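You operate a simulated robot arm through the tools that you are given. There is no shell and no other tool. Be economical: measure what you need, move in short steps, check, and stop when the job is done.

Carry out the task below with a simulated robot arm. There is one attempt and no reset: what you move stays moved.

TASK
Proof the gold coupler in two goes: at 2 bar, then at 3 bar.
Fine: relief dial at 2 bar first; vent before setting it to 3 bar, shut the valve, pump again; end vented, valve open, coupler locked.
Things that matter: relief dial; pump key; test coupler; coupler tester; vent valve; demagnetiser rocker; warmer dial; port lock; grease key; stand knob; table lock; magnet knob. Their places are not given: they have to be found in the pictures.

The check looks at the end state, three seconds after you hand in, the way a careful person would. Anything else that was tipped, shoved, dropped, spilled or broken makes it a failure.

THE ROBOT
A 6-joint arm with a two-finger parallel gripper, fixed in place. Base frame: the origin is at the foot of the arm, x ahead of it, y to its left, z up; the work surface is at about z = 0. Readings come in cm, rad, newtons and seconds.
With the tool pointing down near the work surface it reaches from about 14 to 58 cm from the base axis. Its first joint turns from -1.152 to 1.152 rad. Payload 2.1 kg.
The TCP is the grasp point between the finger pads, 3 cm short of the fingertips. In the tool frame z runs along the fingers and y along their closing line. The gripper opens to 9.4 cm. The fingers are 2.8 cm wide and 1 cm thick; the gripper's body (5 by 9.6 cm) begins 5.5 cm behind the TCP.
Orientation is that of the tool frame in the base frame, as [roll, pitch, yaw] about the fixed x, y, z axes, in that order (R = Rz(yaw) Ry(pitch) Rx(roll)). With the fingers straight down and closing along the base's y, the tool's x points along the base's -x, its y along +y and its z along -z.

THE INTERFACE
- The arm moves only by the tool nudge_tool. Its argument "series" is a list of rows, each a list of 7 numbers: the turn, a rotation vector about the tool's x, y, z in degrees, then the shift along the tool's x, y, z in cm, then the finger opening in cm, from 0 to 9.4. In form: [[wx, wy, wz, tx, ty, tz, jaw], ...]. A call has 1 to 8 rows; each row is the pose to reach, as a shift and turn from the pose commanded when the call began, along the tool's axes at that moment. A row lasts 0.2 s, in which the tool goes at most 5 cm and 0.15 rad; a call with a longer step from one row to the next is refused whole, and so is a gripper value outside its range. Where a pose cannot be reached the arm comes as near as it can. A force on the tool above 90 N (or 10 N above the force at the start of the call, whichever is more), or a blocked arm, ends the call early, and 0.2 s more pass. Each finger travels about 7.2 cm/s and halts on what it meets, pressing with about 35 N; the grip force reading is that of the motor and also rises with nothing between the fingers. The clock runs only during rows and for 0.2 s after the last one: add rows that repeat a pose to give the fingers time. It gives the time, the measured TCP pose, the force on the tool (base axes), the opening and the grip force at its end, in the units of the frame above (readings bear some noise), and new pictures: "show" is both (left out), scene, wrist or none.
- Cameras (640 x 400 px; columns grow to the right, rows downward): "scene" is fixed at [6.98, -39.07, 47.48]; the picture's right is [0.60, -0.80, 0.00], its down [-0.54, -0.40, -0.74] and it looks along [0.59, 0.44, -0.67] (base axes); focal length 233 px, centre (320, 200). "wrist" rides on the gripper at [-3.7, 0, -5.8] in the tool frame; the picture's right is [0.00, -1.00, 0.00], its down [0.97, 0.00, -0.24] and it looks along [0.24, 0.00, 0.97] (tool axes); focal length 218 px, centre (320, 200).
- measure_at(camera, pixels): for up to 12 pixels [column, row] of the newest picture of that camera ("zoom" is the newest enlarged one), the place [x, y, z] in the base frame of the surface seen there, good to about 0.3 cm. No time passes.
- inspect(camera, box): a new picture of the part [left, top, right, bottom] of that camera's present view, enlarged. No time passes.
- finish_job(): hands the job in; it is judged then, once.

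Keep the steps short. Do not move on a guess: measure, check each grasp and each placing, and mend mistakes. In all there are 80 turns and 120 pictures (those below and enlarged ones count). Leave the gripper open and the arm clear of the work at the hand-in unless told otherwise, and finish with a single line.

The tools are called after "Emit:" as name(argument=value, ...) on one line, values as JSON. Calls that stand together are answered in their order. nudge_tool: Moves the arm, as the interface text tells. Its arguments: {"type":"object","properties":{"series":{"type":"array"},"show":{"type":"string","enum":["both","scene","wrist","none"]}},"required":["series"]} The other tools are called the same way: measure_at (camera, pixels) gives the place of the surface under pixels of a picture; inspect (camera, box) takes an enlarged picture of a part of a camera's view; finish_job () hands the job in.

At the start:

```text
time_s: 0.0
position: [30.66, -0.63, 29.24]
orientation: [3.141, 0.0, -3.141]
ft_force: [-0.7, 0.5, -0.1]
grip_width: 9.38
grip_force: 0.0
```

scene: 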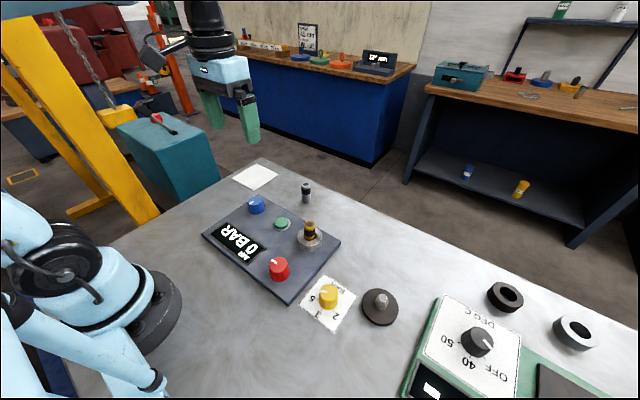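
wrist: 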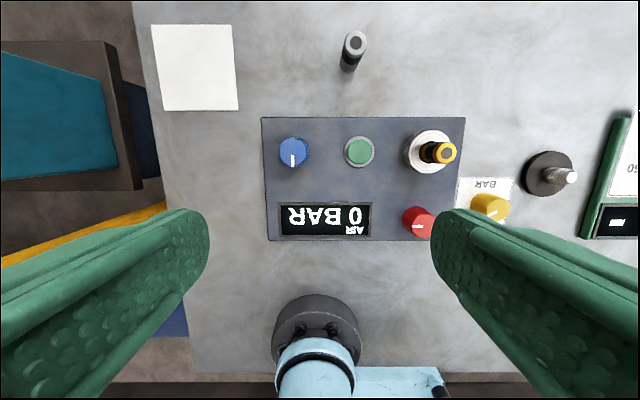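

I see a grey tester panel with a blue knob, green button, red knob, gold coupler on a port and a yellow dial with a scale card. I'll enlarge these areas first.

Emit:
inspect(camera="scene", box=[190, 160, 420, 340])

Emit:
inspect(camera="wrist", box=[250, 20, 600, 250])

Emit:
measure_at(camera="wrist", pixels=[[293, 150], [359, 151], [428, 152], [447, 153], [418, 222], [488, 207], [548, 174], [352, 40], [400, 130], [325, 218], [200, 70], [500, 250]])

```text
2.22 times, centred on (305, 250) of scene
```

zoom: 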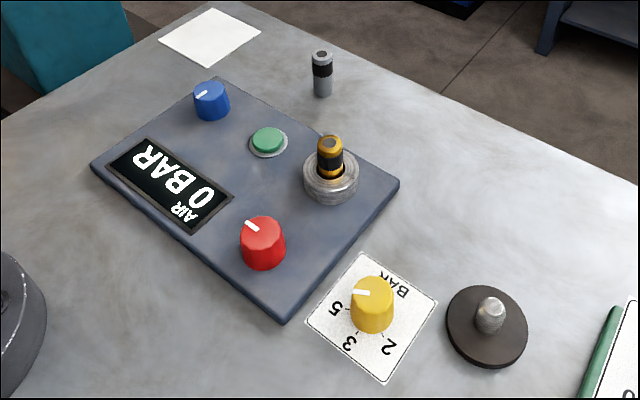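

```text
1.74 times, centred on (425, 135) of wrist
```

zoom: 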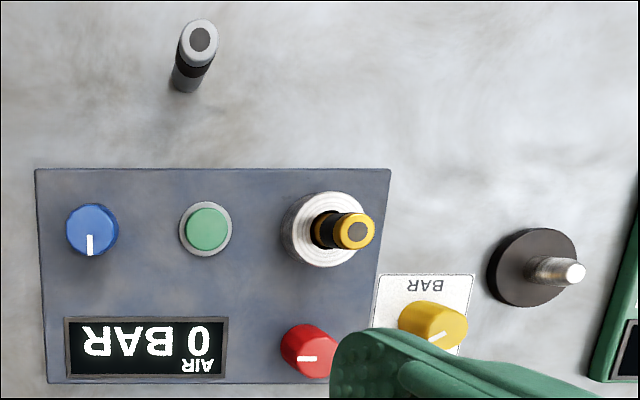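

```text
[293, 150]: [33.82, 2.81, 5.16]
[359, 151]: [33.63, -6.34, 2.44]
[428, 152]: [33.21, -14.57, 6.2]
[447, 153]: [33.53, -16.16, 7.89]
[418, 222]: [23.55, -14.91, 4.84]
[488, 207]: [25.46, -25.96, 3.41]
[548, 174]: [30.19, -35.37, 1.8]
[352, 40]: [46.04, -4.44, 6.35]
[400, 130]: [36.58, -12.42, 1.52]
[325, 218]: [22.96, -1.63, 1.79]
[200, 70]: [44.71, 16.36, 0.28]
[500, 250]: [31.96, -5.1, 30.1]
```

The tester, the dial and the coupler are located, but the two knobs (blue and red) carry no labels I can read yet. I'll move sideways at height to see the rest of the table.

Emit:
nudge_tool(series=[[0, 0, 0, 0, -4.5, 0, 9.4], [0, 0, 0, 0, -9, 0, 9.4], [0, 0, 0, 0, -13.5, 0, 9.4], [0, 0, 0, 0, -18, 0, 9.4], [0, 0, 0, 0, -22, 0, 9.4], [0, 0, 0, 0, -22, 0, 9.4]], show="both")

```text
time_s: 1.4
position: [30.65, -22.58, 29.17]
orientation: [-3.141, 0.0, 3.141]
ft_force: [-0.7, -0.2, 0.4]
grip_width: 9.39
grip_force: 0.1
```

scene: 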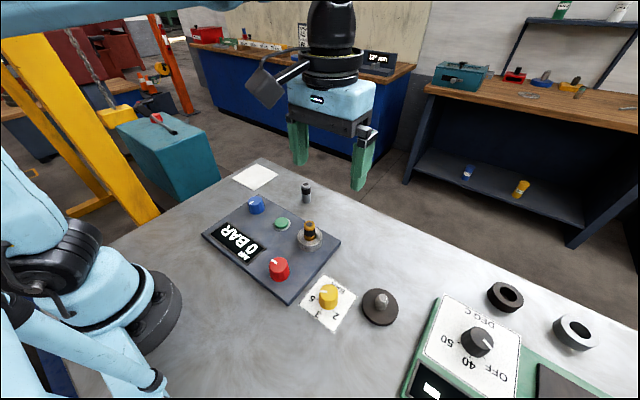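
wrist: 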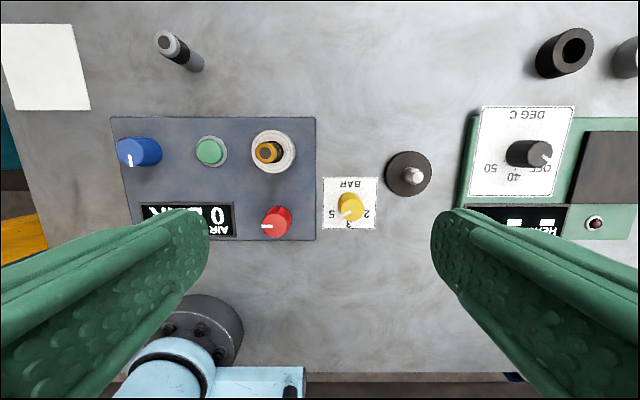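

Emit:
inspect(camera="wrist", box=[240, 110, 400, 240])

Emit:
inspect(camera="wrist", box=[100, 20, 320, 250])

Emit:
inspect(camera="wrist", box=[440, 10, 640, 250])

Emit:
inspect(camera="scene", box=[230, 180, 350, 255])

Emit:
measure_at(camera="scene", pixels=[[308, 223], [310, 228], [279, 261], [329, 288], [381, 296], [257, 202], [283, 221], [300, 238], [328, 242], [311, 247]])

```text
3.08 times, centred on (320, 175) of wrist
```

zoom: 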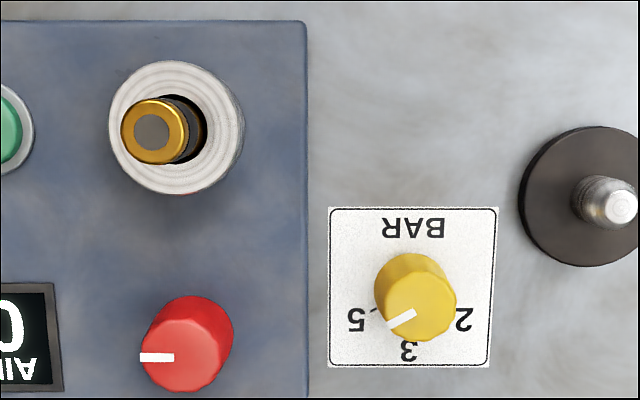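

```text
1.74 times, centred on (210, 135) of wrist
```

zoom: 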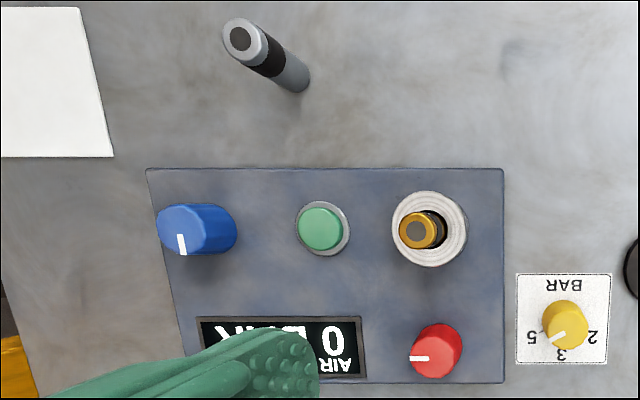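

```text
1.67 times, centred on (540, 130) of wrist
```

zoom: 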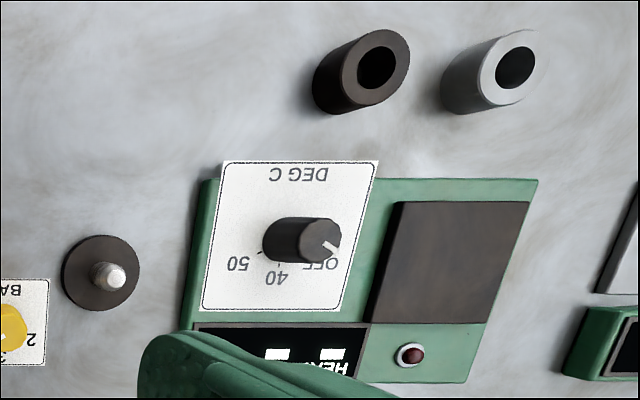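

```text
5.33 times, centred on (290, 218) of scene
```

zoom: 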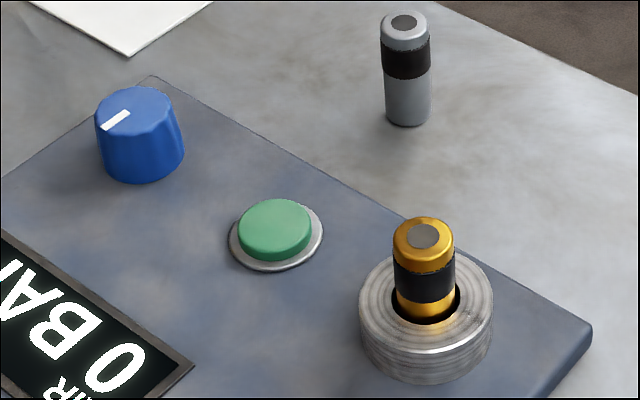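

```text
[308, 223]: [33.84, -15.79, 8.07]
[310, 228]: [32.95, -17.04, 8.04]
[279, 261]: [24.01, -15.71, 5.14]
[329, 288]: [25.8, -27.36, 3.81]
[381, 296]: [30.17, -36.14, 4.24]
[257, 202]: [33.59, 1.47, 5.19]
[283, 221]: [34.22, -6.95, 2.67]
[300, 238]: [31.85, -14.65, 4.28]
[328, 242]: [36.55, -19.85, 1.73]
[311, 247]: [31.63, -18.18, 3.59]
```

The yellow dial's pointer sits between 3 and 5 and the display reads "AIR 0 BAR". I'll measure the tops of the knobs exactly.

Emit:
measure_at(camera="wrist", pixels=[[274, 227], [264, 227], [284, 227], [352, 210], [341, 210], [362, 210], [131, 153], [119, 153], [143, 153], [209, 151], [265, 153], [410, 173]])

Emit:
inspect(camera="wrist", box=[310, 165, 390, 245])

```text
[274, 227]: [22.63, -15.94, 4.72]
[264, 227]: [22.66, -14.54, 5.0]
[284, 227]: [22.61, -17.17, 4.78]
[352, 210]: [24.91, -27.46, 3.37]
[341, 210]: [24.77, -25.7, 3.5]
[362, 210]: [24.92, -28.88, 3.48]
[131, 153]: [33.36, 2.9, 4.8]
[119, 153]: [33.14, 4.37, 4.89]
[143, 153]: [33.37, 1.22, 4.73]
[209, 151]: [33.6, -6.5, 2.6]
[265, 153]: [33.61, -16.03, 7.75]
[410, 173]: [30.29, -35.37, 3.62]
```

```text
5.00 times, centred on (350, 205) of wrist
```

zoom: 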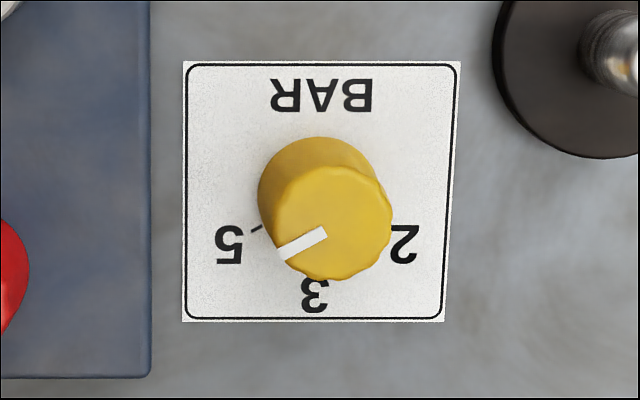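

The dial points at 5, with 3 and 2 at 60° and 120° counter-clockwise seen from above. To tell the red and blue knobs apart I'll try the red one first, with no pressure on. I'm hovering over red at (22.9, -15.9).

Emit:
nudge_tool(series=[[0, 0, 0, 1.6, 1.35, 3.4, 9.4], [0, 0, 0, 3.1, 2.7, 6.9, 9.4], [0, 0, 0, 4.65, 4.0, 10.3, 9.4], [0, 0, 0, 6.2, 5.35, 13.7, 9.4], [0, 0, 0, 7.75, 6.68, 17.2, 9.4], [0, 0, 0, 7.75, 6.68, 17.2, 9.4]], show="both")

```text
time_s: 2.8
position: [22.78, -15.91, 11.91]
orientation: [3.141, -0.001, -3.141]
ft_force: [0.3, 0.2, 0.6]
grip_width: 9.4
grip_force: 0.1
```

scene: 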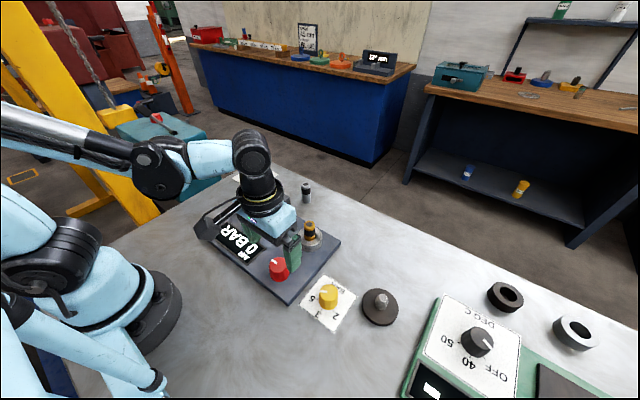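
wrist: 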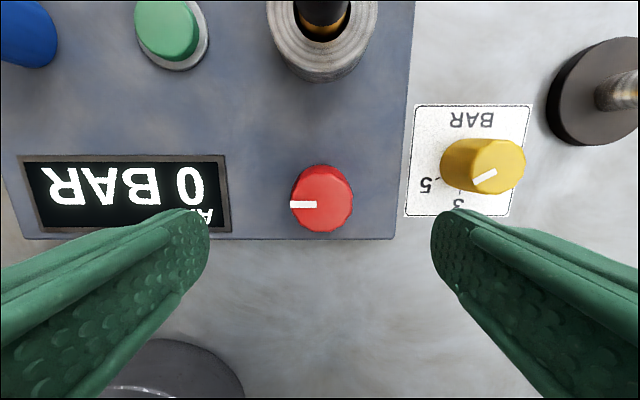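

Red is centred between the fingers at about (23.0, -16.0). I'll descend to z 5.5 and close on it.

Emit:
nudge_tool(series=[[0, 0, 0, -0.2, -0.1, 3.2, 9.4], [0, 0, 0, -0.2, -0.1, 6.4, 9.4], [0, 0, 0, -0.2, -0.1, 6.4, 9.4], [0, 0, 0, -0.2, -0.1, 6.4, 2.5], [0, 0, 0, -0.2, -0.1, 6.4, 2.5], [0, 0, 0, -0.2, -0.1, 6.4, 2.5], [0, 0, 0, -0.2, -0.1, 6.4, 2.5]], show="both")

```text
time_s: 4.4
position: [23.13, -16.04, 5.59]
orientation: [-3.136, 0.001, 3.14]
ft_force: [-0.1, -18.3, -15.9]
grip_width: 3.97
grip_force: 45.1
```

scene: 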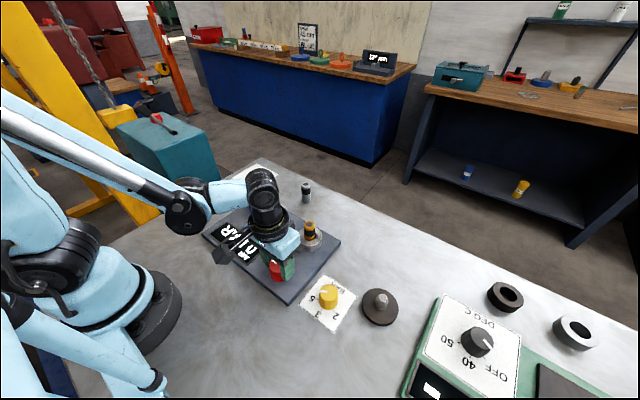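
wrist: 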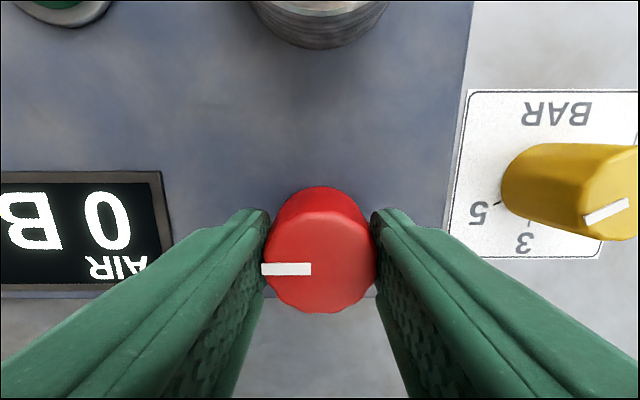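

Red is gripped, with the display reading "AIR 0 B..". I'll turn it counter-clockwise (seen from above) a little and watch the reading.

Emit:
nudge_tool(series=[[0, 0, -8, 0, -0.15, 0, 2.5], [0, 0, -16, 0, -0.15, 0, 2.5], [0, 0, -24, 0, -0.15, 0, 2.5], [0, 0, -32, 0, -0.15, 0, 2.5], [0, 0, -40, 0, -0.15, 0, 2.5], [0, 0, -48, 0, -0.15, 0, 2.5]], show="wrist")

```text
time_s: 5.8
position: [23.07, -15.92, 5.51]
orientation: [3.134, 0.009, -2.301]
ft_force: [-0.2, 37.1, 16.7]
grip_width: 4.0
grip_force: 44.9
```

wrist: 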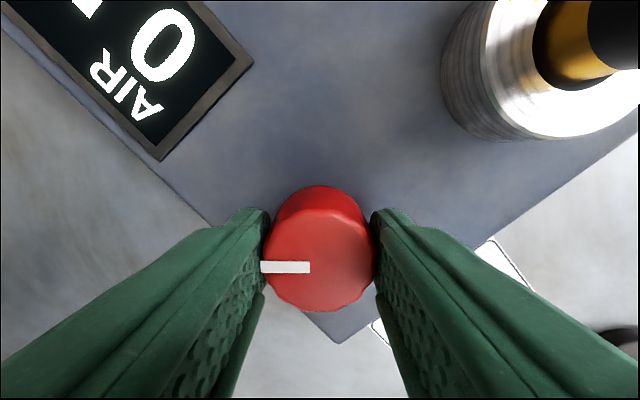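

The knob turns with the gripper and the display still says AIR. I'll take off the side load and go on to 90° in all.

Emit:
nudge_tool(series=[[0, 0, 0, -0.07, 0.07, 0, 2.5], [0, 0, -8, -0.07, 0.07, 0, 2.5], [0, 0, -16, -0.07, 0.07, 0, 2.5], [0, 0, -24, -0.07, 0.07, 0, 2.5], [0, 0, -32, -0.07, 0.07, 0, 2.5], [0, 0, -40, -0.07, 0.07, 0, 2.5], [0, 0, -43, -0.07, 0.07, 0, 2.5]], show="both")

```text
time_s: 7.4
position: [22.93, -16.01, 5.59]
orientation: [3.138, 0.008, -1.551]
ft_force: [-9.1, 28.4, 24.8]
grip_width: 3.98
grip_force: 44.6
```

scene: 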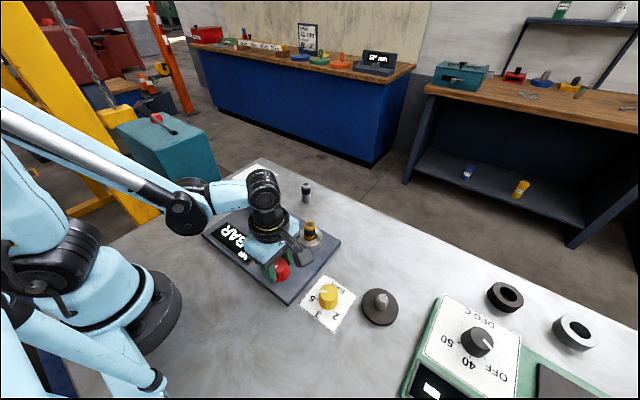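
wrist: 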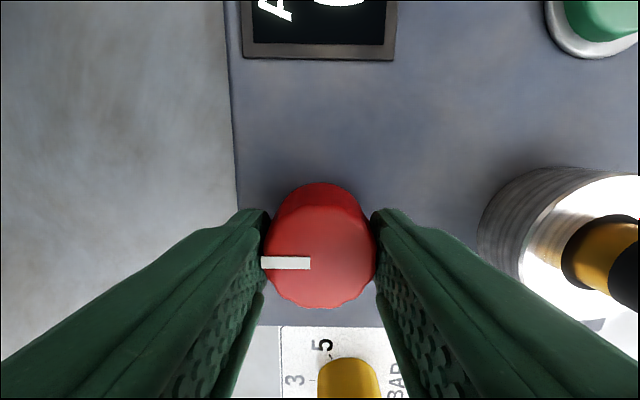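

The pointer has turned 90°, to face the arm. I'll release, rise, and read the display.

Emit:
nudge_tool(series=[[0, 0, 0, 0, 0, 0, 9.4], [0, 0, 0, 0, 0, 0, 9.4], [0, 0, 0, 0, 0, 0, 9.4], [0, 0, 0, 0, 0, -4, 9.4], [0, 0, 0, 0, 0, -8, 9.4], [0, 0, 0, 0, 0, -12, 9.4]], show="both")

Emit:
inspect(camera="scene", box=[190, 170, 350, 310])

```text
time_s: 8.8
position: [23.15, -16.12, 17.77]
orientation: [3.141, 0.0, -1.553]
ft_force: [0.2, -0.7, -0.4]
grip_width: 9.42
grip_force: 0.0
```

scene: 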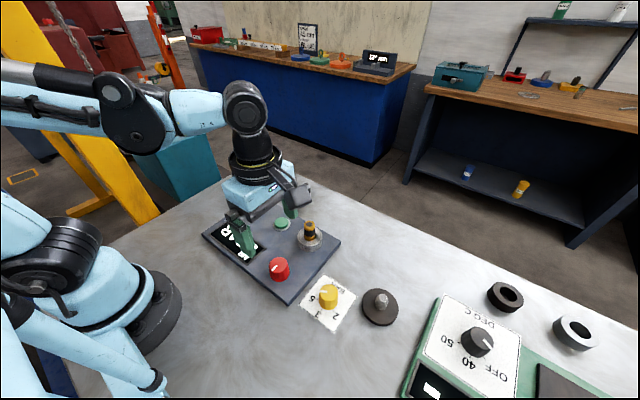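
wrist: 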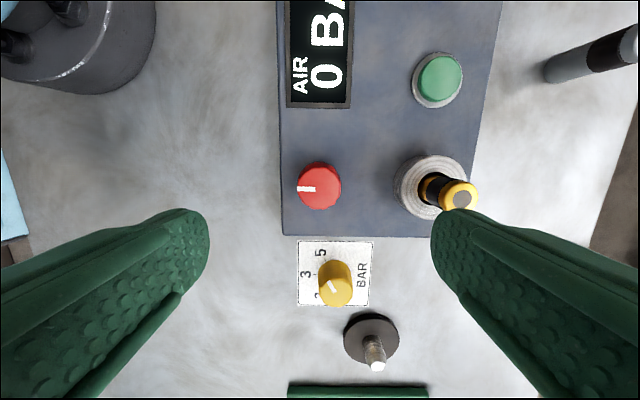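

```text
2.86 times, centred on (270, 240) of scene
```

zoom: 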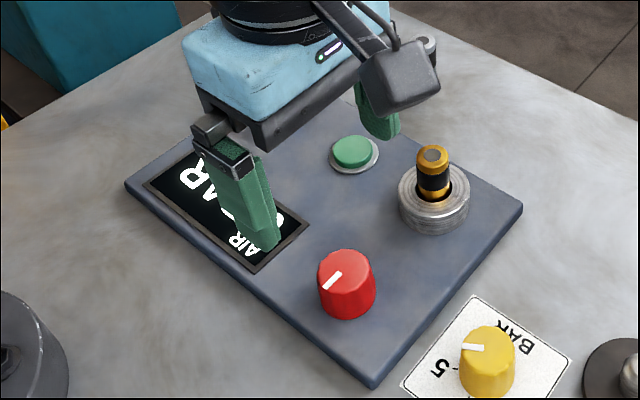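

The display still reads "AIR 0 BAR", so the red knob is probably the port lock, though I'm not sure yet. Next I'll hover over the blue knob at (33.4, 2.8).

Emit:
nudge_tool(series=[[0, 0, 0, -3.75, -2.1, 0, 9.4], [0, 0, 0, -7.5, -4.2, 0, 9.4], [0, 0, 0, -11.2, -6.4, 0, 9.4], [0, 0, 0, -15, -8.5, 0, 9.4], [0, 0, 0, -18.73, -10.6, 1.5, 9.4], [0, 0, 0, -18.73, -10.6, 5.8, 9.4], [0, 0, 0, -18.73, -10.6, 5.8, 9.4]], show="both")

Emit:
inspect(camera="scene", box=[190, 170, 350, 310])

```text
time_s: 10.4
position: [33.33, 2.72, 11.73]
orientation: [-3.141, 0.0, -1.555]
ft_force: [-0.2, -0.2, -0.3]
grip_width: 9.41
grip_force: 0.0
```

scene: 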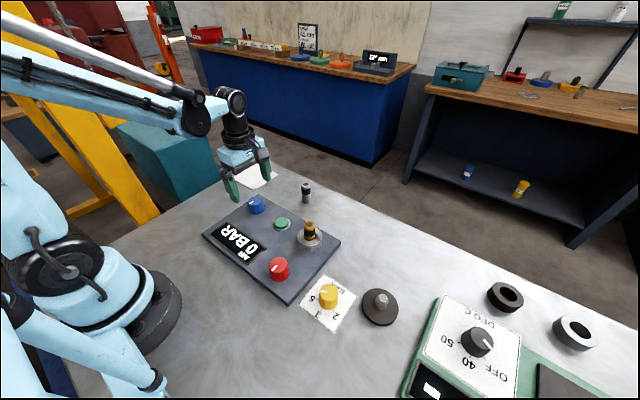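
wrist: 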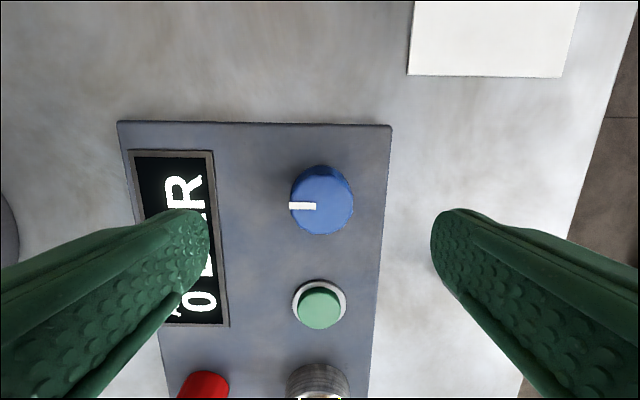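

```text
2.86 times, centred on (270, 240) of scene
```

zoom: 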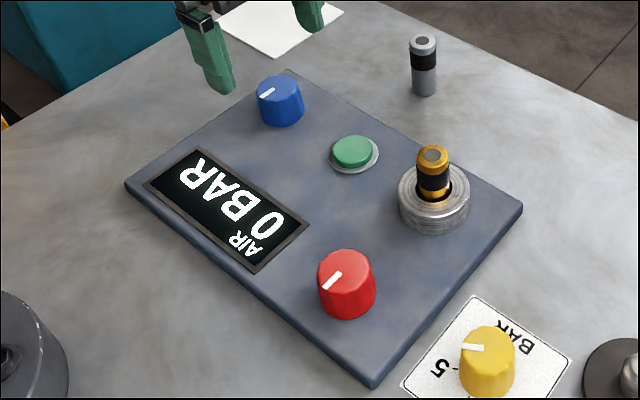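

The scene now shows all of it clearly: red's pointer has turned 90° and the reading is unchanged. I'll descend on blue, grip it and turn it clockwise seen from above (+wz).

Emit:
nudge_tool(series=[[0, 0, 0, -0.15, -0.08, 3.1, 9.4], [0, 0, 0, -0.15, -0.08, 6.2, 9.4], [0, 0, 0, -0.15, -0.08, 6.2, 9.4], [0, 0, 0, -0.15, -0.08, 6.2, 2.5], [0, 0, 0, -0.15, -0.08, 6.2, 2.5], [0, 0, 0, -0.15, -0.08, 6.2, 2.5], [0, 0, 0, -0.15, -0.08, 6.2, 2.5]], show="wrist")

```text
time_s: 12.0
position: [33.48, 2.79, 5.51]
orientation: [3.141, 0.0, -1.555]
ft_force: [-5.2, -1.1, -10.9]
grip_width: 3.99
grip_force: 44.7
```

wrist: 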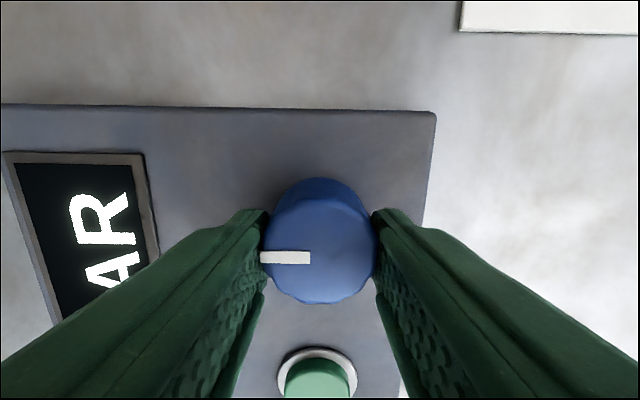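

It is well centred. I'll turn blue +48°.

Emit:
nudge_tool(series=[[0, 0, 8, 0, 0, 0, 2.5], [0, 0, 16, 0, 0, 0, 2.5], [0, 0, 24, 0, 0, 0, 2.5], [0, 0, 32, 0, 0, 0, 2.5], [0, 0, 40, 0, 0, 0, 2.5], [0, 0, 48, 0, 0, 0, 2.5]], show="both")

```text
time_s: 13.4
position: [33.41, 2.87, 5.56]
orientation: [3.14, -0.008, -2.395]
ft_force: [-23.4, -17.3, -2.3]
grip_width: 3.97
grip_force: 44.5
```

scene: 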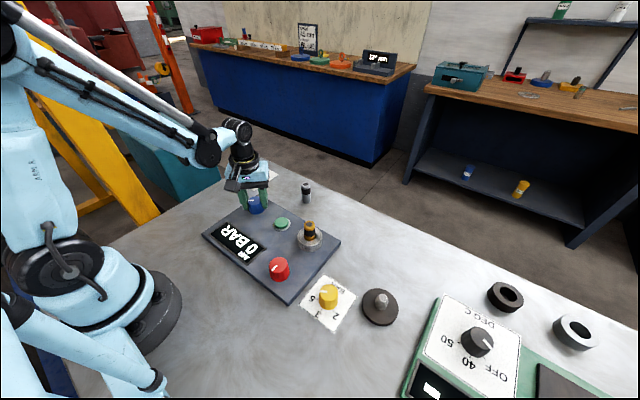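
wrist: 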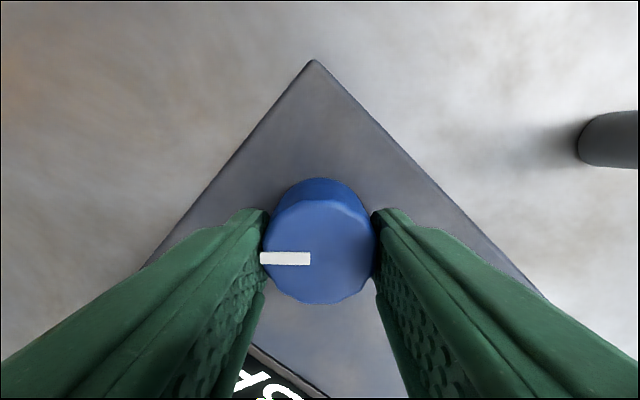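

Emit:
nudge_tool(series=[[0, 0, 8, 0, 0, 0, 2.5], [0, 0, 16, 0, 0, 0, 2.5], [0, 0, 24, 0, 0, 0, 2.5], [0, 0, 32, 0, 0, 0, 2.5], [0, 0, 40, 0, 0, 0, 2.5], [0, 0, 42, 0, 0, 0, 2.5]], show="scene")

Emit:
inspect(camera="scene", box=[190, 170, 350, 310])

```text
time_s: 14.8
position: [33.3, 2.9, 5.62]
orientation: [3.14, -0.007, -3.126]
ft_force: [-19.1, -5.5, -18.4]
grip_width: 3.98
grip_force: 44.9
```

scene: 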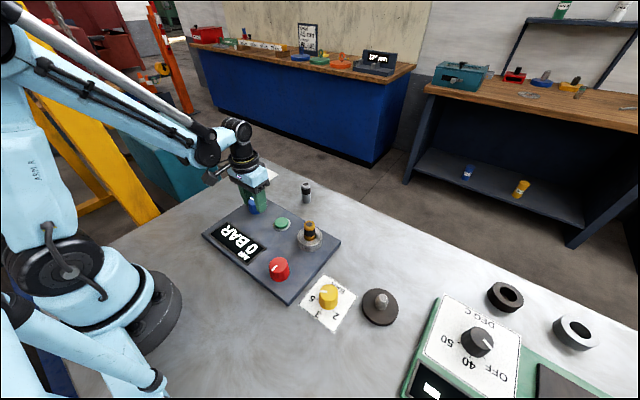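

```text
2.86 times, centred on (270, 240) of scene
```

zoom: 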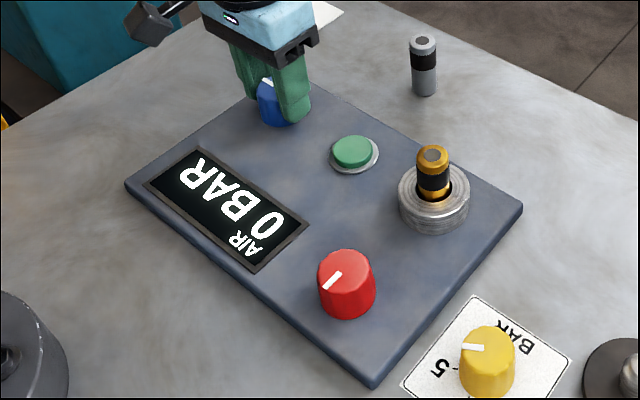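

The reading is unchanged with blue turned as well, so the display can't tell me which is which. A safe test is whether the coupler is held: I'll release blue, hover over the coupler, and later tug it very gently.

Emit:
nudge_tool(series=[[0, 0, 0, 0, 0, 0, 9.4], [0, 0, 0, 0, 0, 0, 9.4], [0, 0, 0, 0, 0, 0, 9.4], [0, 0, 0, 0, 0, -4.5, 9.4], [0, 0, 0, -0.1, -4.5, -9, 9.4], [0, 0, 0, -0.1, -9.3, -10, 9.4], [0, 0, 0, -0.1, -14.2, -10, 9.4], [0, 0, 0, -0.1, -18.9, -10, 9.4]], show="both")

```text
refused: row 5 steps farther than a row can; nothing moved
```

Emit:
nudge_tool(series=[[0, 0, 0, 0, 0, 0, 9.4], [0, 0, 0, 0, 0, 0, 9.4], [0, 0, 0, 0, 0, -4.5, 9.4], [0, 0, 0, 0, 0, -9, 9.4], [0, 0, 0, -0.1, -4.8, -10, 9.4], [0, 0, 0, -0.1, -9.6, -10, 9.4], [0, 0, 0, -0.1, -14.4, -10, 9.4], [0, 0, 0, -0.1, -18.9, -10, 9.4]], show="both")

Emit:
inspect(camera="wrist", box=[100, 60, 500, 310])

```text
time_s: 16.6
position: [33.78, -15.91, 15.73]
orientation: [3.141, 0.0, -3.124]
ft_force: [0.6, -0.1, -0.4]
grip_width: 9.4
grip_force: 0.0
```

scene: 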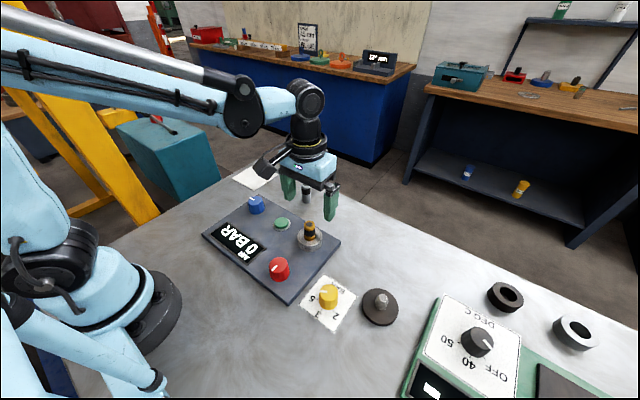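
wrist: 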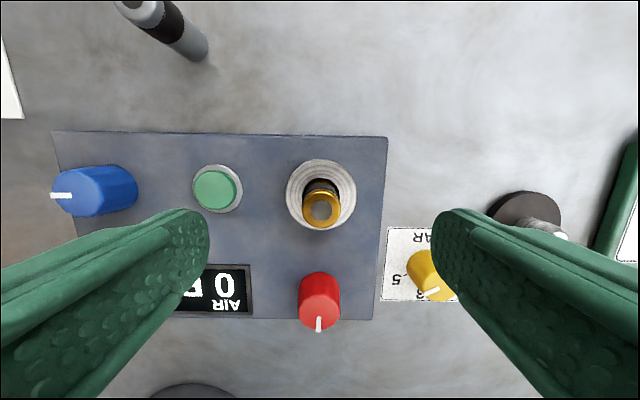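

```text
1.60 times, centred on (300, 185) of wrist
```

zoom: 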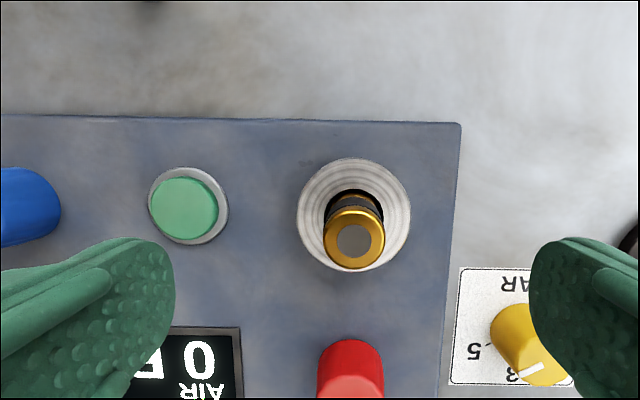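

Blue points left and red points down. The coupler is centred at about (33.5, -16.0). I'll go down with the tips staying above the port ring and close on it.

Emit:
nudge_tool(series=[[0, 0, 0, 0.3, -0.08, 4.2, 9.4], [0, 0, 0, 0.3, -0.08, 8.2, 9.4], [0, 0, 0, 0.3, -0.08, 8.2, 9.4], [0, 0, 0, 0.3, -0.08, 8.2, 1.5], [0, 0, 0, 0.3, -0.08, 8.2, 1.5], [0, 0, 0, 0.3, -0.08, 8.2, 1.5], [0, 0, 0, 0.3, -0.08, 8.2, 1.5], [0, 0, 0, 0.3, -0.08, 8.2, 1.5]], show="both")

```text
time_s: 18.4
position: [33.67, -16.11, 7.25]
orientation: [3.139, -0.001, -3.125]
ft_force: [-0.3, -0.2, -0.3]
grip_width: 2.49
grip_force: 34.7
```

scene: 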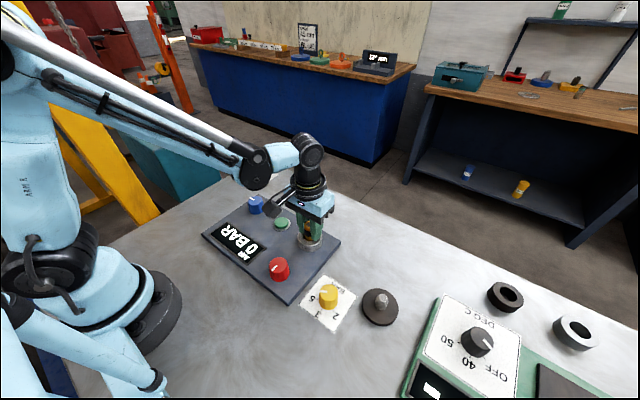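
wrist: 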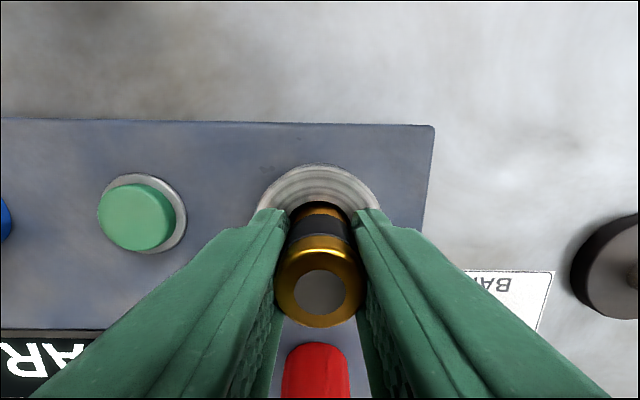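

Opening 2.49 with a firm grip. Next a gentle 0.3 cm lift, watching the force.

Emit:
nudge_tool(series=[[0, 0, 0, 0, 0, -0.1, 1.5], [0, 0, 0, 0, 0, -0.2, 1.5], [0, 0, 0, 0, 0, -0.3, 1.5], [0, 0, 0, 0, 0, -0.3, 1.5]], show="wrist")

```text
time_s: 19.4
position: [33.62, -16.09, 7.62]
orientation: [3.14, 0.0, -3.123]
ft_force: [0.3, 0.7, -2.9]
grip_width: 2.51
grip_force: 35.1
```

wrist: 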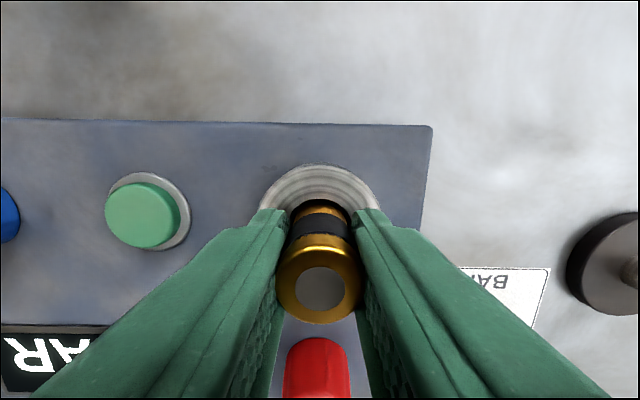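

The force reads only -2.9 N in z, about the coupler's weight, so it came up freely: it is unlocked with red down and blue left. I'll set it back down and release.

Emit:
nudge_tool(series=[[0, 0, 0, 0, 0, 0.15, 1.5], [0, 0, 0, 0, 0, 0.35, 1.5], [0, 0, 0, 0, 0, 0.35, 1.5], [0, 0, 0, 0, 0, 0.35, 9.4], [0, 0, 0, 0, 0, 0.35, 9.4], [0, 0, 0, 0, 0, 0.35, 9.4], [0, 0, 0, 0, 0, -4, 9.4], [0, 0, 0, 0, 0, -8.5, 9.4]], show="wrist")

Emit:
measure_at(camera="wrist", pixels=[[321, 210], [320, 165], [318, 300]])

```text
time_s: 21.2
position: [33.46, -16.0, 16.37]
orientation: [3.141, 0.002, -3.124]
ft_force: [0.0, -0.3, 1.2]
grip_width: 9.42
grip_force: 0.1
```

wrist: 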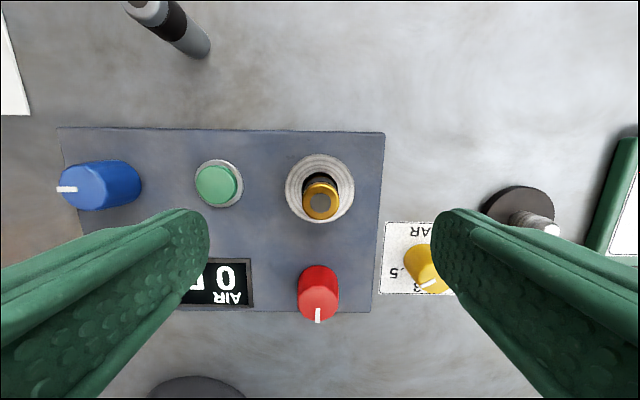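

```text
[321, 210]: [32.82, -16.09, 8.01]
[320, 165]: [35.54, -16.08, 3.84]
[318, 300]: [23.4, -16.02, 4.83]
```

The coupler is seated again. I'll turn red back to where it was (left) and repeat the tug: hover over red first, with the gripper turned -45°.

Emit:
nudge_tool(series=[[0, 0, -8, 2, 0, 0, 9.4], [0, 0, -16, 4.2, 0, 0, 9.4], [0, 0, -24, 6.4, 0, 0, 9.4], [0, 0, -32, 8.6, 0, 0, 9.4], [0, 0, -40, 10.44, 0, 1, 9.4], [0, 0, -46, 10.44, 0, 5, 9.4], [0, 0, -46, 10.44, 0, 5, 9.4]], show="wrist")

```text
time_s: 22.8
position: [23.32, -16.26, 11.05]
orientation: [-3.141, 0.001, -2.319]
ft_force: [0.1, -0.9, 0.2]
grip_width: 9.41
grip_force: 0.1
```

wrist: 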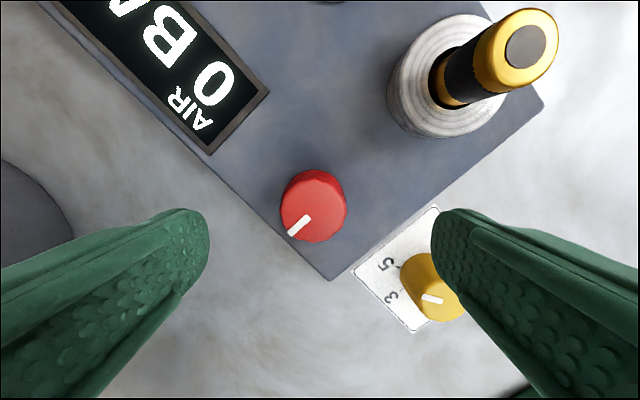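

I'll correct 0.36 cm sideways, descend, and grip red.

Emit:
nudge_tool(series=[[0, 0, 0, 0, 0.36, 2.7, 9.4], [0, 0, 0, 0, 0.36, 5.5, 9.4], [0, 0, 0, 0, 0.36, 5.5, 9.4], [0, 0, 0, 0, 0.36, 5.5, 2.5], [0, 0, 0, 0, 0.36, 5.5, 2.5], [0, 0, 0, 0, 0.36, 5.5, 2.5], [0, 0, 0, 0, 0.36, 5.5, 2.5]], show="wrist")

```text
time_s: 24.4
position: [22.94, -16.1, 5.42]
orientation: [-3.135, 0.0, -2.322]
ft_force: [12.2, -11.6, -13.1]
grip_width: 4.04
grip_force: 44.7
```

wrist: 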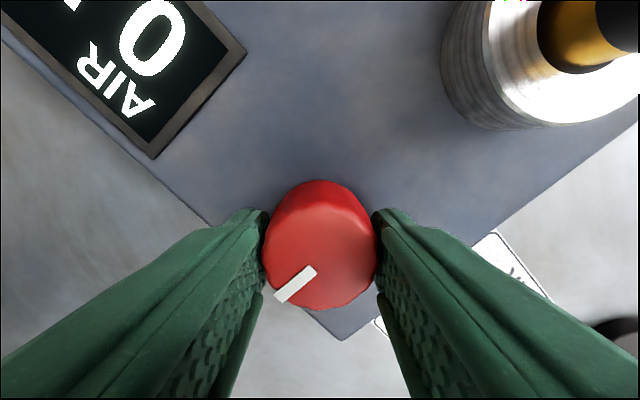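

Gripped with small side forces. I'll turn +48°, then the rest.

Emit:
nudge_tool(series=[[0, 0, 8, 0, -0.05, 0, 2.5], [0, 0, 16, 0, -0.05, 0, 2.5], [0, 0, 24, 0, -0.05, 0, 2.5], [0, 0, 32, 0, -0.05, 0, 2.5], [0, 0, 40, 0, -0.05, 0, 2.5], [0, 0, 48, 0, -0.05, 0, 2.5], [0, 0, 56, 0, -0.05, 0, 2.5], [0, 0, 64, 0, -0.05, 0, 2.5]], show="none")

Emit:
nudge_tool(series=[[0, 0, 8, 0, 0, 0, 2.5], [0, 0, 16, 0, 0, 0, 2.5], [0, 0, 24, 0, 0, 0, 2.5], [0, 0, 26, 0, 0, 0, 2.5]], show="wrist")

```text
time_s: 26.2
position: [22.87, -16.0, 5.71]
orientation: [3.141, -0.001, 2.841]
ft_force: [-3.6, -4.3, -27.3]
grip_width: 3.99
grip_force: 45.3
```

```text
time_s: 27.2
position: [22.86, -15.99, 5.62]
orientation: [3.139, -0.002, 2.389]
ft_force: [-4.2, 16.9, 30.0]
grip_width: 3.98
grip_force: 44.8
```

wrist: 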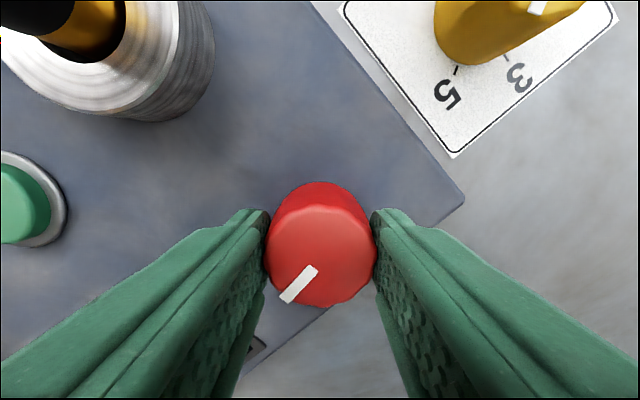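

Red is back at its starting angle (90° turned). I'll release, rise, and move over the coupler while straightening the gripper.

Emit:
nudge_tool(series=[[0, 0, 0, 0, 0, 0, 9.4], [0, 0, 0, 0, 0, 0, 9.4], [0, 0, -4, 0, 0, -5, 9.4], [0, 0, -12, -0.3, 0.3, -9.8, 9.4], [0, 0, -20, -2.7, 2.6, -10, 9.4], [0, 0, -28, -5.2, 4.9, -10, 9.4], [0, 0, -36, -7.74, 7.24, -10, 9.4], [0, 0, -43, -7.74, 7.24, -10, 9.4]], show="both")

Emit:
inspect(camera="wrist", box=[100, 60, 500, 310])

```text
time_s: 29.0
position: [33.65, -15.91, 15.62]
orientation: [3.142, 0.0, -3.14]
ft_force: [0.6, 0.6, -0.5]
grip_width: 9.41
grip_force: 0.0
```

scene: 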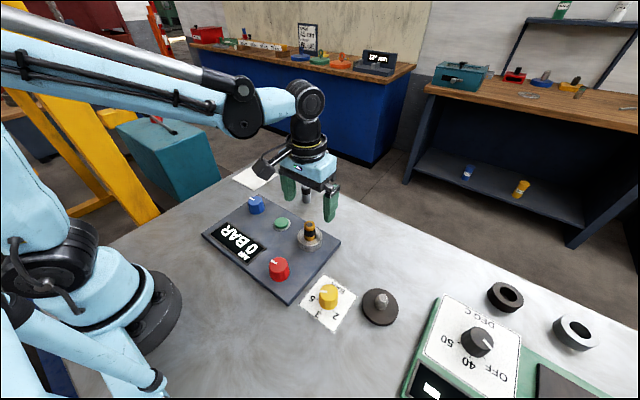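
wrist: 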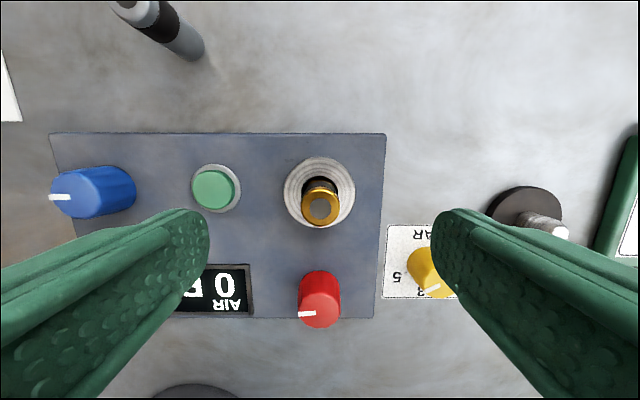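

```text
1.60 times, centred on (300, 185) of wrist
```

zoom: 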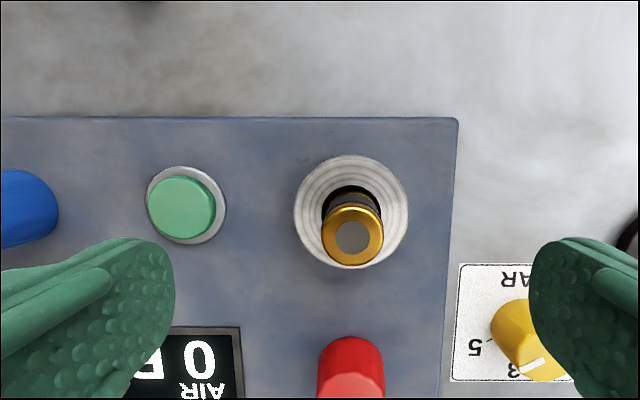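

Red points left again. I'll go down, grip the coupler and tug 0.3 cm in two calls.

Emit:
nudge_tool(series=[[0, 0, 0, 0.15, -0.1, 4.2, 9.4], [0, 0, 0, 0.15, -0.1, 8.2, 9.4], [0, 0, 0, 0.15, -0.1, 8.2, 9.4], [0, 0, 0, 0.15, -0.1, 8.2, 1.5], [0, 0, 0, 0.15, -0.1, 8.2, 1.5], [0, 0, 0, 0.15, -0.1, 8.2, 1.5], [0, 0, 0, 0.15, -0.1, 8.2, 1.5]], show="none")

Emit:
nudge_tool(series=[[0, 0, 0, 0, 0, -0.1, 1.5], [0, 0, 0, 0, 0, -0.2, 1.5], [0, 0, 0, 0, 0, -0.3, 1.5], [0, 0, 0, 0, 0, -0.3, 1.5]], show="wrist")

```text
time_s: 30.6
position: [33.37, -16.1, 7.71]
orientation: [3.141, 0.0, -3.141]
ft_force: [0.1, 0.2, 0.9]
grip_width: 2.51
grip_force: 35.0
```

```text
time_s: 31.6
position: [33.36, -15.92, 7.88]
orientation: [-3.14, 0.001, -3.141]
ft_force: [0.0, 1.4, -0.3]
grip_width: 2.5
grip_force: 35.4
```

wrist: 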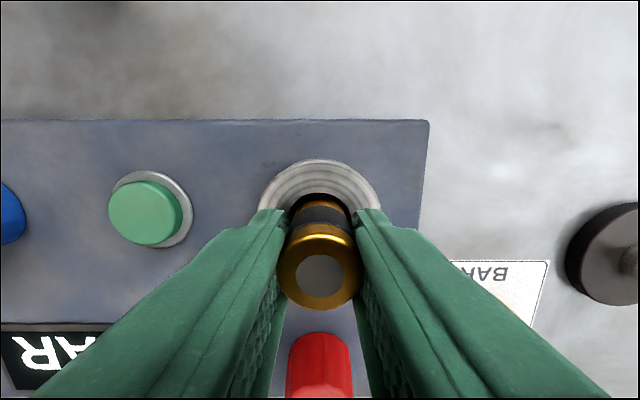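

There is practically no resistance, so it may still be unlocked, or there may be play. I'll lift a little further, to about 1 cm, to be sure.

Emit:
nudge_tool(series=[[0, 0, 0, 0, 0, -0.2, 1.5], [0, 0, 0, 0, 0, -0.4, 1.5], [0, 0, 0, 0, 0, -0.6, 1.5], [0, 0, 0, 0, 0, -0.8, 1.5], [0, 0, 0, 0, 0, -0.8, 1.5]], show="both")

Emit:
inspect(camera="scene", box=[240, 190, 360, 270])

```text
time_s: 32.8
position: [33.22, -16.16, 8.74]
orientation: [-3.141, 0.0, -3.141]
ft_force: [0.0, 0.2, -1.2]
grip_width: 2.46
grip_force: 34.9
```

scene: 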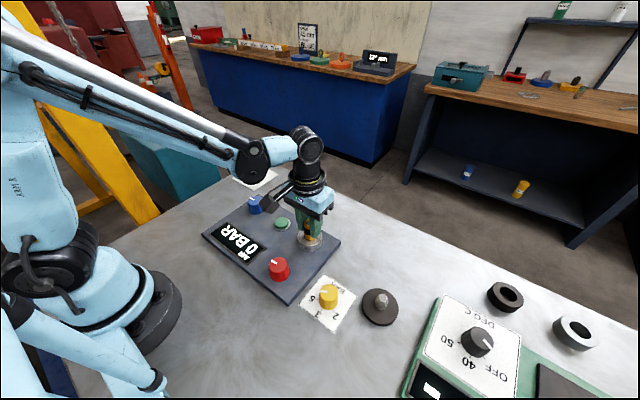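
wrist: 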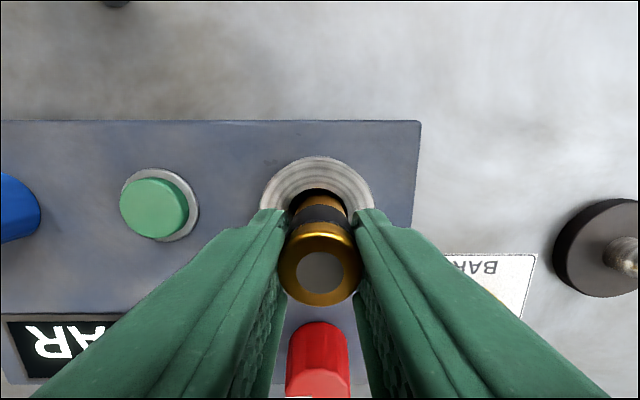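

```text
5.00 times, centred on (300, 230) of scene
```

zoom: 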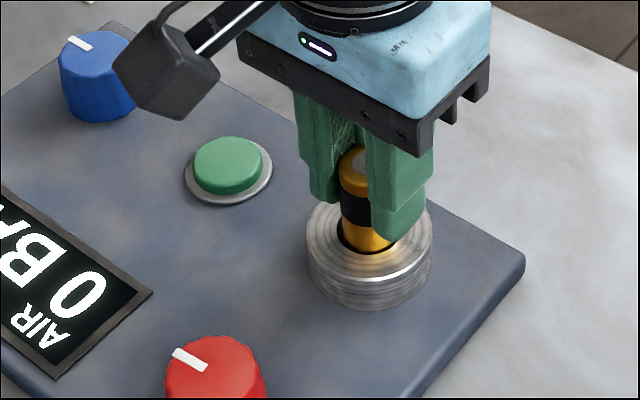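

It lifts freely, so red is not the lock: the blue knob must be the port lock, and my turning it left unlocked the coupler. I'll set the coupler back fully, then return blue to its starting angle.

Emit:
nudge_tool(series=[[0, 0, 0, 0, 0, 0.3, 1.5], [0, 0, 0, 0, 0, 0.6, 1.5], [0, 0, 0, 0, 0, 0.9, 1.5], [0, 0, 0, 0, 0, 1.15, 1.5], [0, 0, 0, 0, 0, 1.15, 1.5]], show="wrist")

```text
time_s: 34.0
position: [33.39, -16.26, 7.45]
orientation: [-3.139, 0.0, 3.141]
ft_force: [2.3, -3.6, 8.9]
grip_width: 2.5
grip_force: 34.8
```

wrist: 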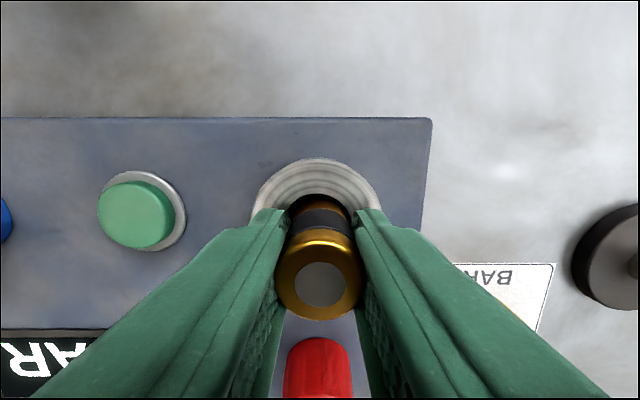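

A push-back of +8.9 N shows it is seated. I'll release and move over to blue.

Emit:
nudge_tool(series=[[0, 0, 0, 0, 0, 0, 9.4], [0, 0, 0, 0, 0, 0, 9.4], [0, 0, 0, 0, 0, 0, 9.4], [0, 0, 0, 0, 0, -4.8, 9.4], [0, 0, 0, 0, 4.7, -5.5, 9.4], [0, 0, 0, 0, 9.5, -5.5, 9.4], [0, 0, 0, 0, 14.3, -5.5, 9.4], [0, 0, 0, 0, 18.9, -5.5, 9.4]], show="wrist")

Emit:
inspect(camera="scene", box=[190, 170, 350, 310])

```text
time_s: 35.8
position: [33.37, 2.87, 12.99]
orientation: [-3.141, -0.001, 3.14]
ft_force: [-0.1, 1.5, -0.1]
grip_width: 9.42
grip_force: 0.2
```

wrist: 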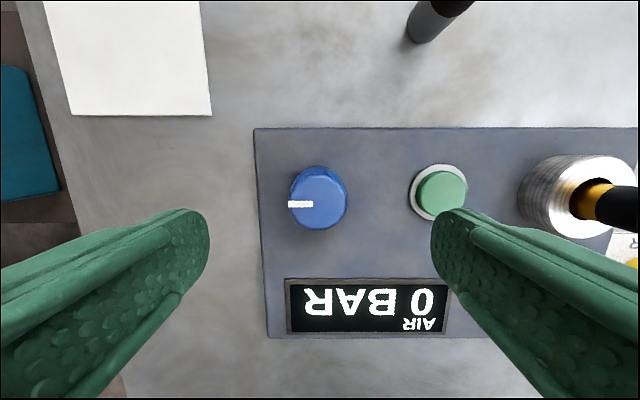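

```text
2.86 times, centred on (270, 240) of scene
```

zoom: 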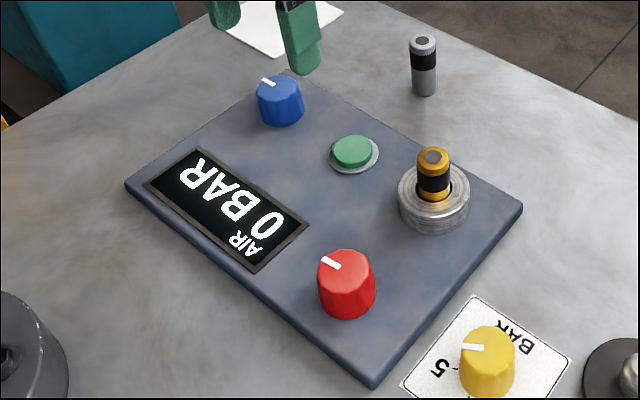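

I'll descend on blue and grip it.

Emit:
nudge_tool(series=[[0, 0, 0, 0, 0, 3.7, 9.4], [0, 0, 0, 0, 0, 7.4, 9.4], [0, 0, 0, 0, 0, 7.4, 9.4], [0, 0, 0, 0, 0, 7.4, 2.5], [0, 0, 0, 0, 0, 7.4, 2.5], [0, 0, 0, 0, 0, 7.4, 2.5], [0, 0, 0, 0, 0, 7.4, 2.5]], show="none")

Emit:
nudge_tool(series=[[0, 0, -8, 0, 0, 0, 2.5], [0, 0, -16, 0, 0, 0, 2.5], [0, 0, -24, 0, 0, 0, 2.5], [0, 0, -32, 0, 0, 0, 2.5], [0, 0, -40, 0, 0, 0, 2.5], [0, 0, -48, 0, 0, 0, 2.5]], show="wrist")

```text
time_s: 37.4
position: [33.38, 3.09, 5.63]
orientation: [3.132, -0.001, -3.14]
ft_force: [1.8, 33.1, -14.9]
grip_width: 3.93
grip_force: 44.9
```

```text
time_s: 38.8
position: [33.45, 2.97, 5.65]
orientation: [3.138, 0.006, -2.301]
ft_force: [4.8, 21.7, 20.5]
grip_width: 3.99
grip_force: 45.4
```

wrist: 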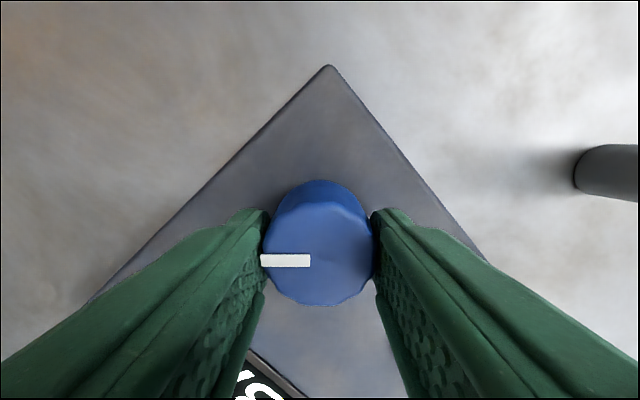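

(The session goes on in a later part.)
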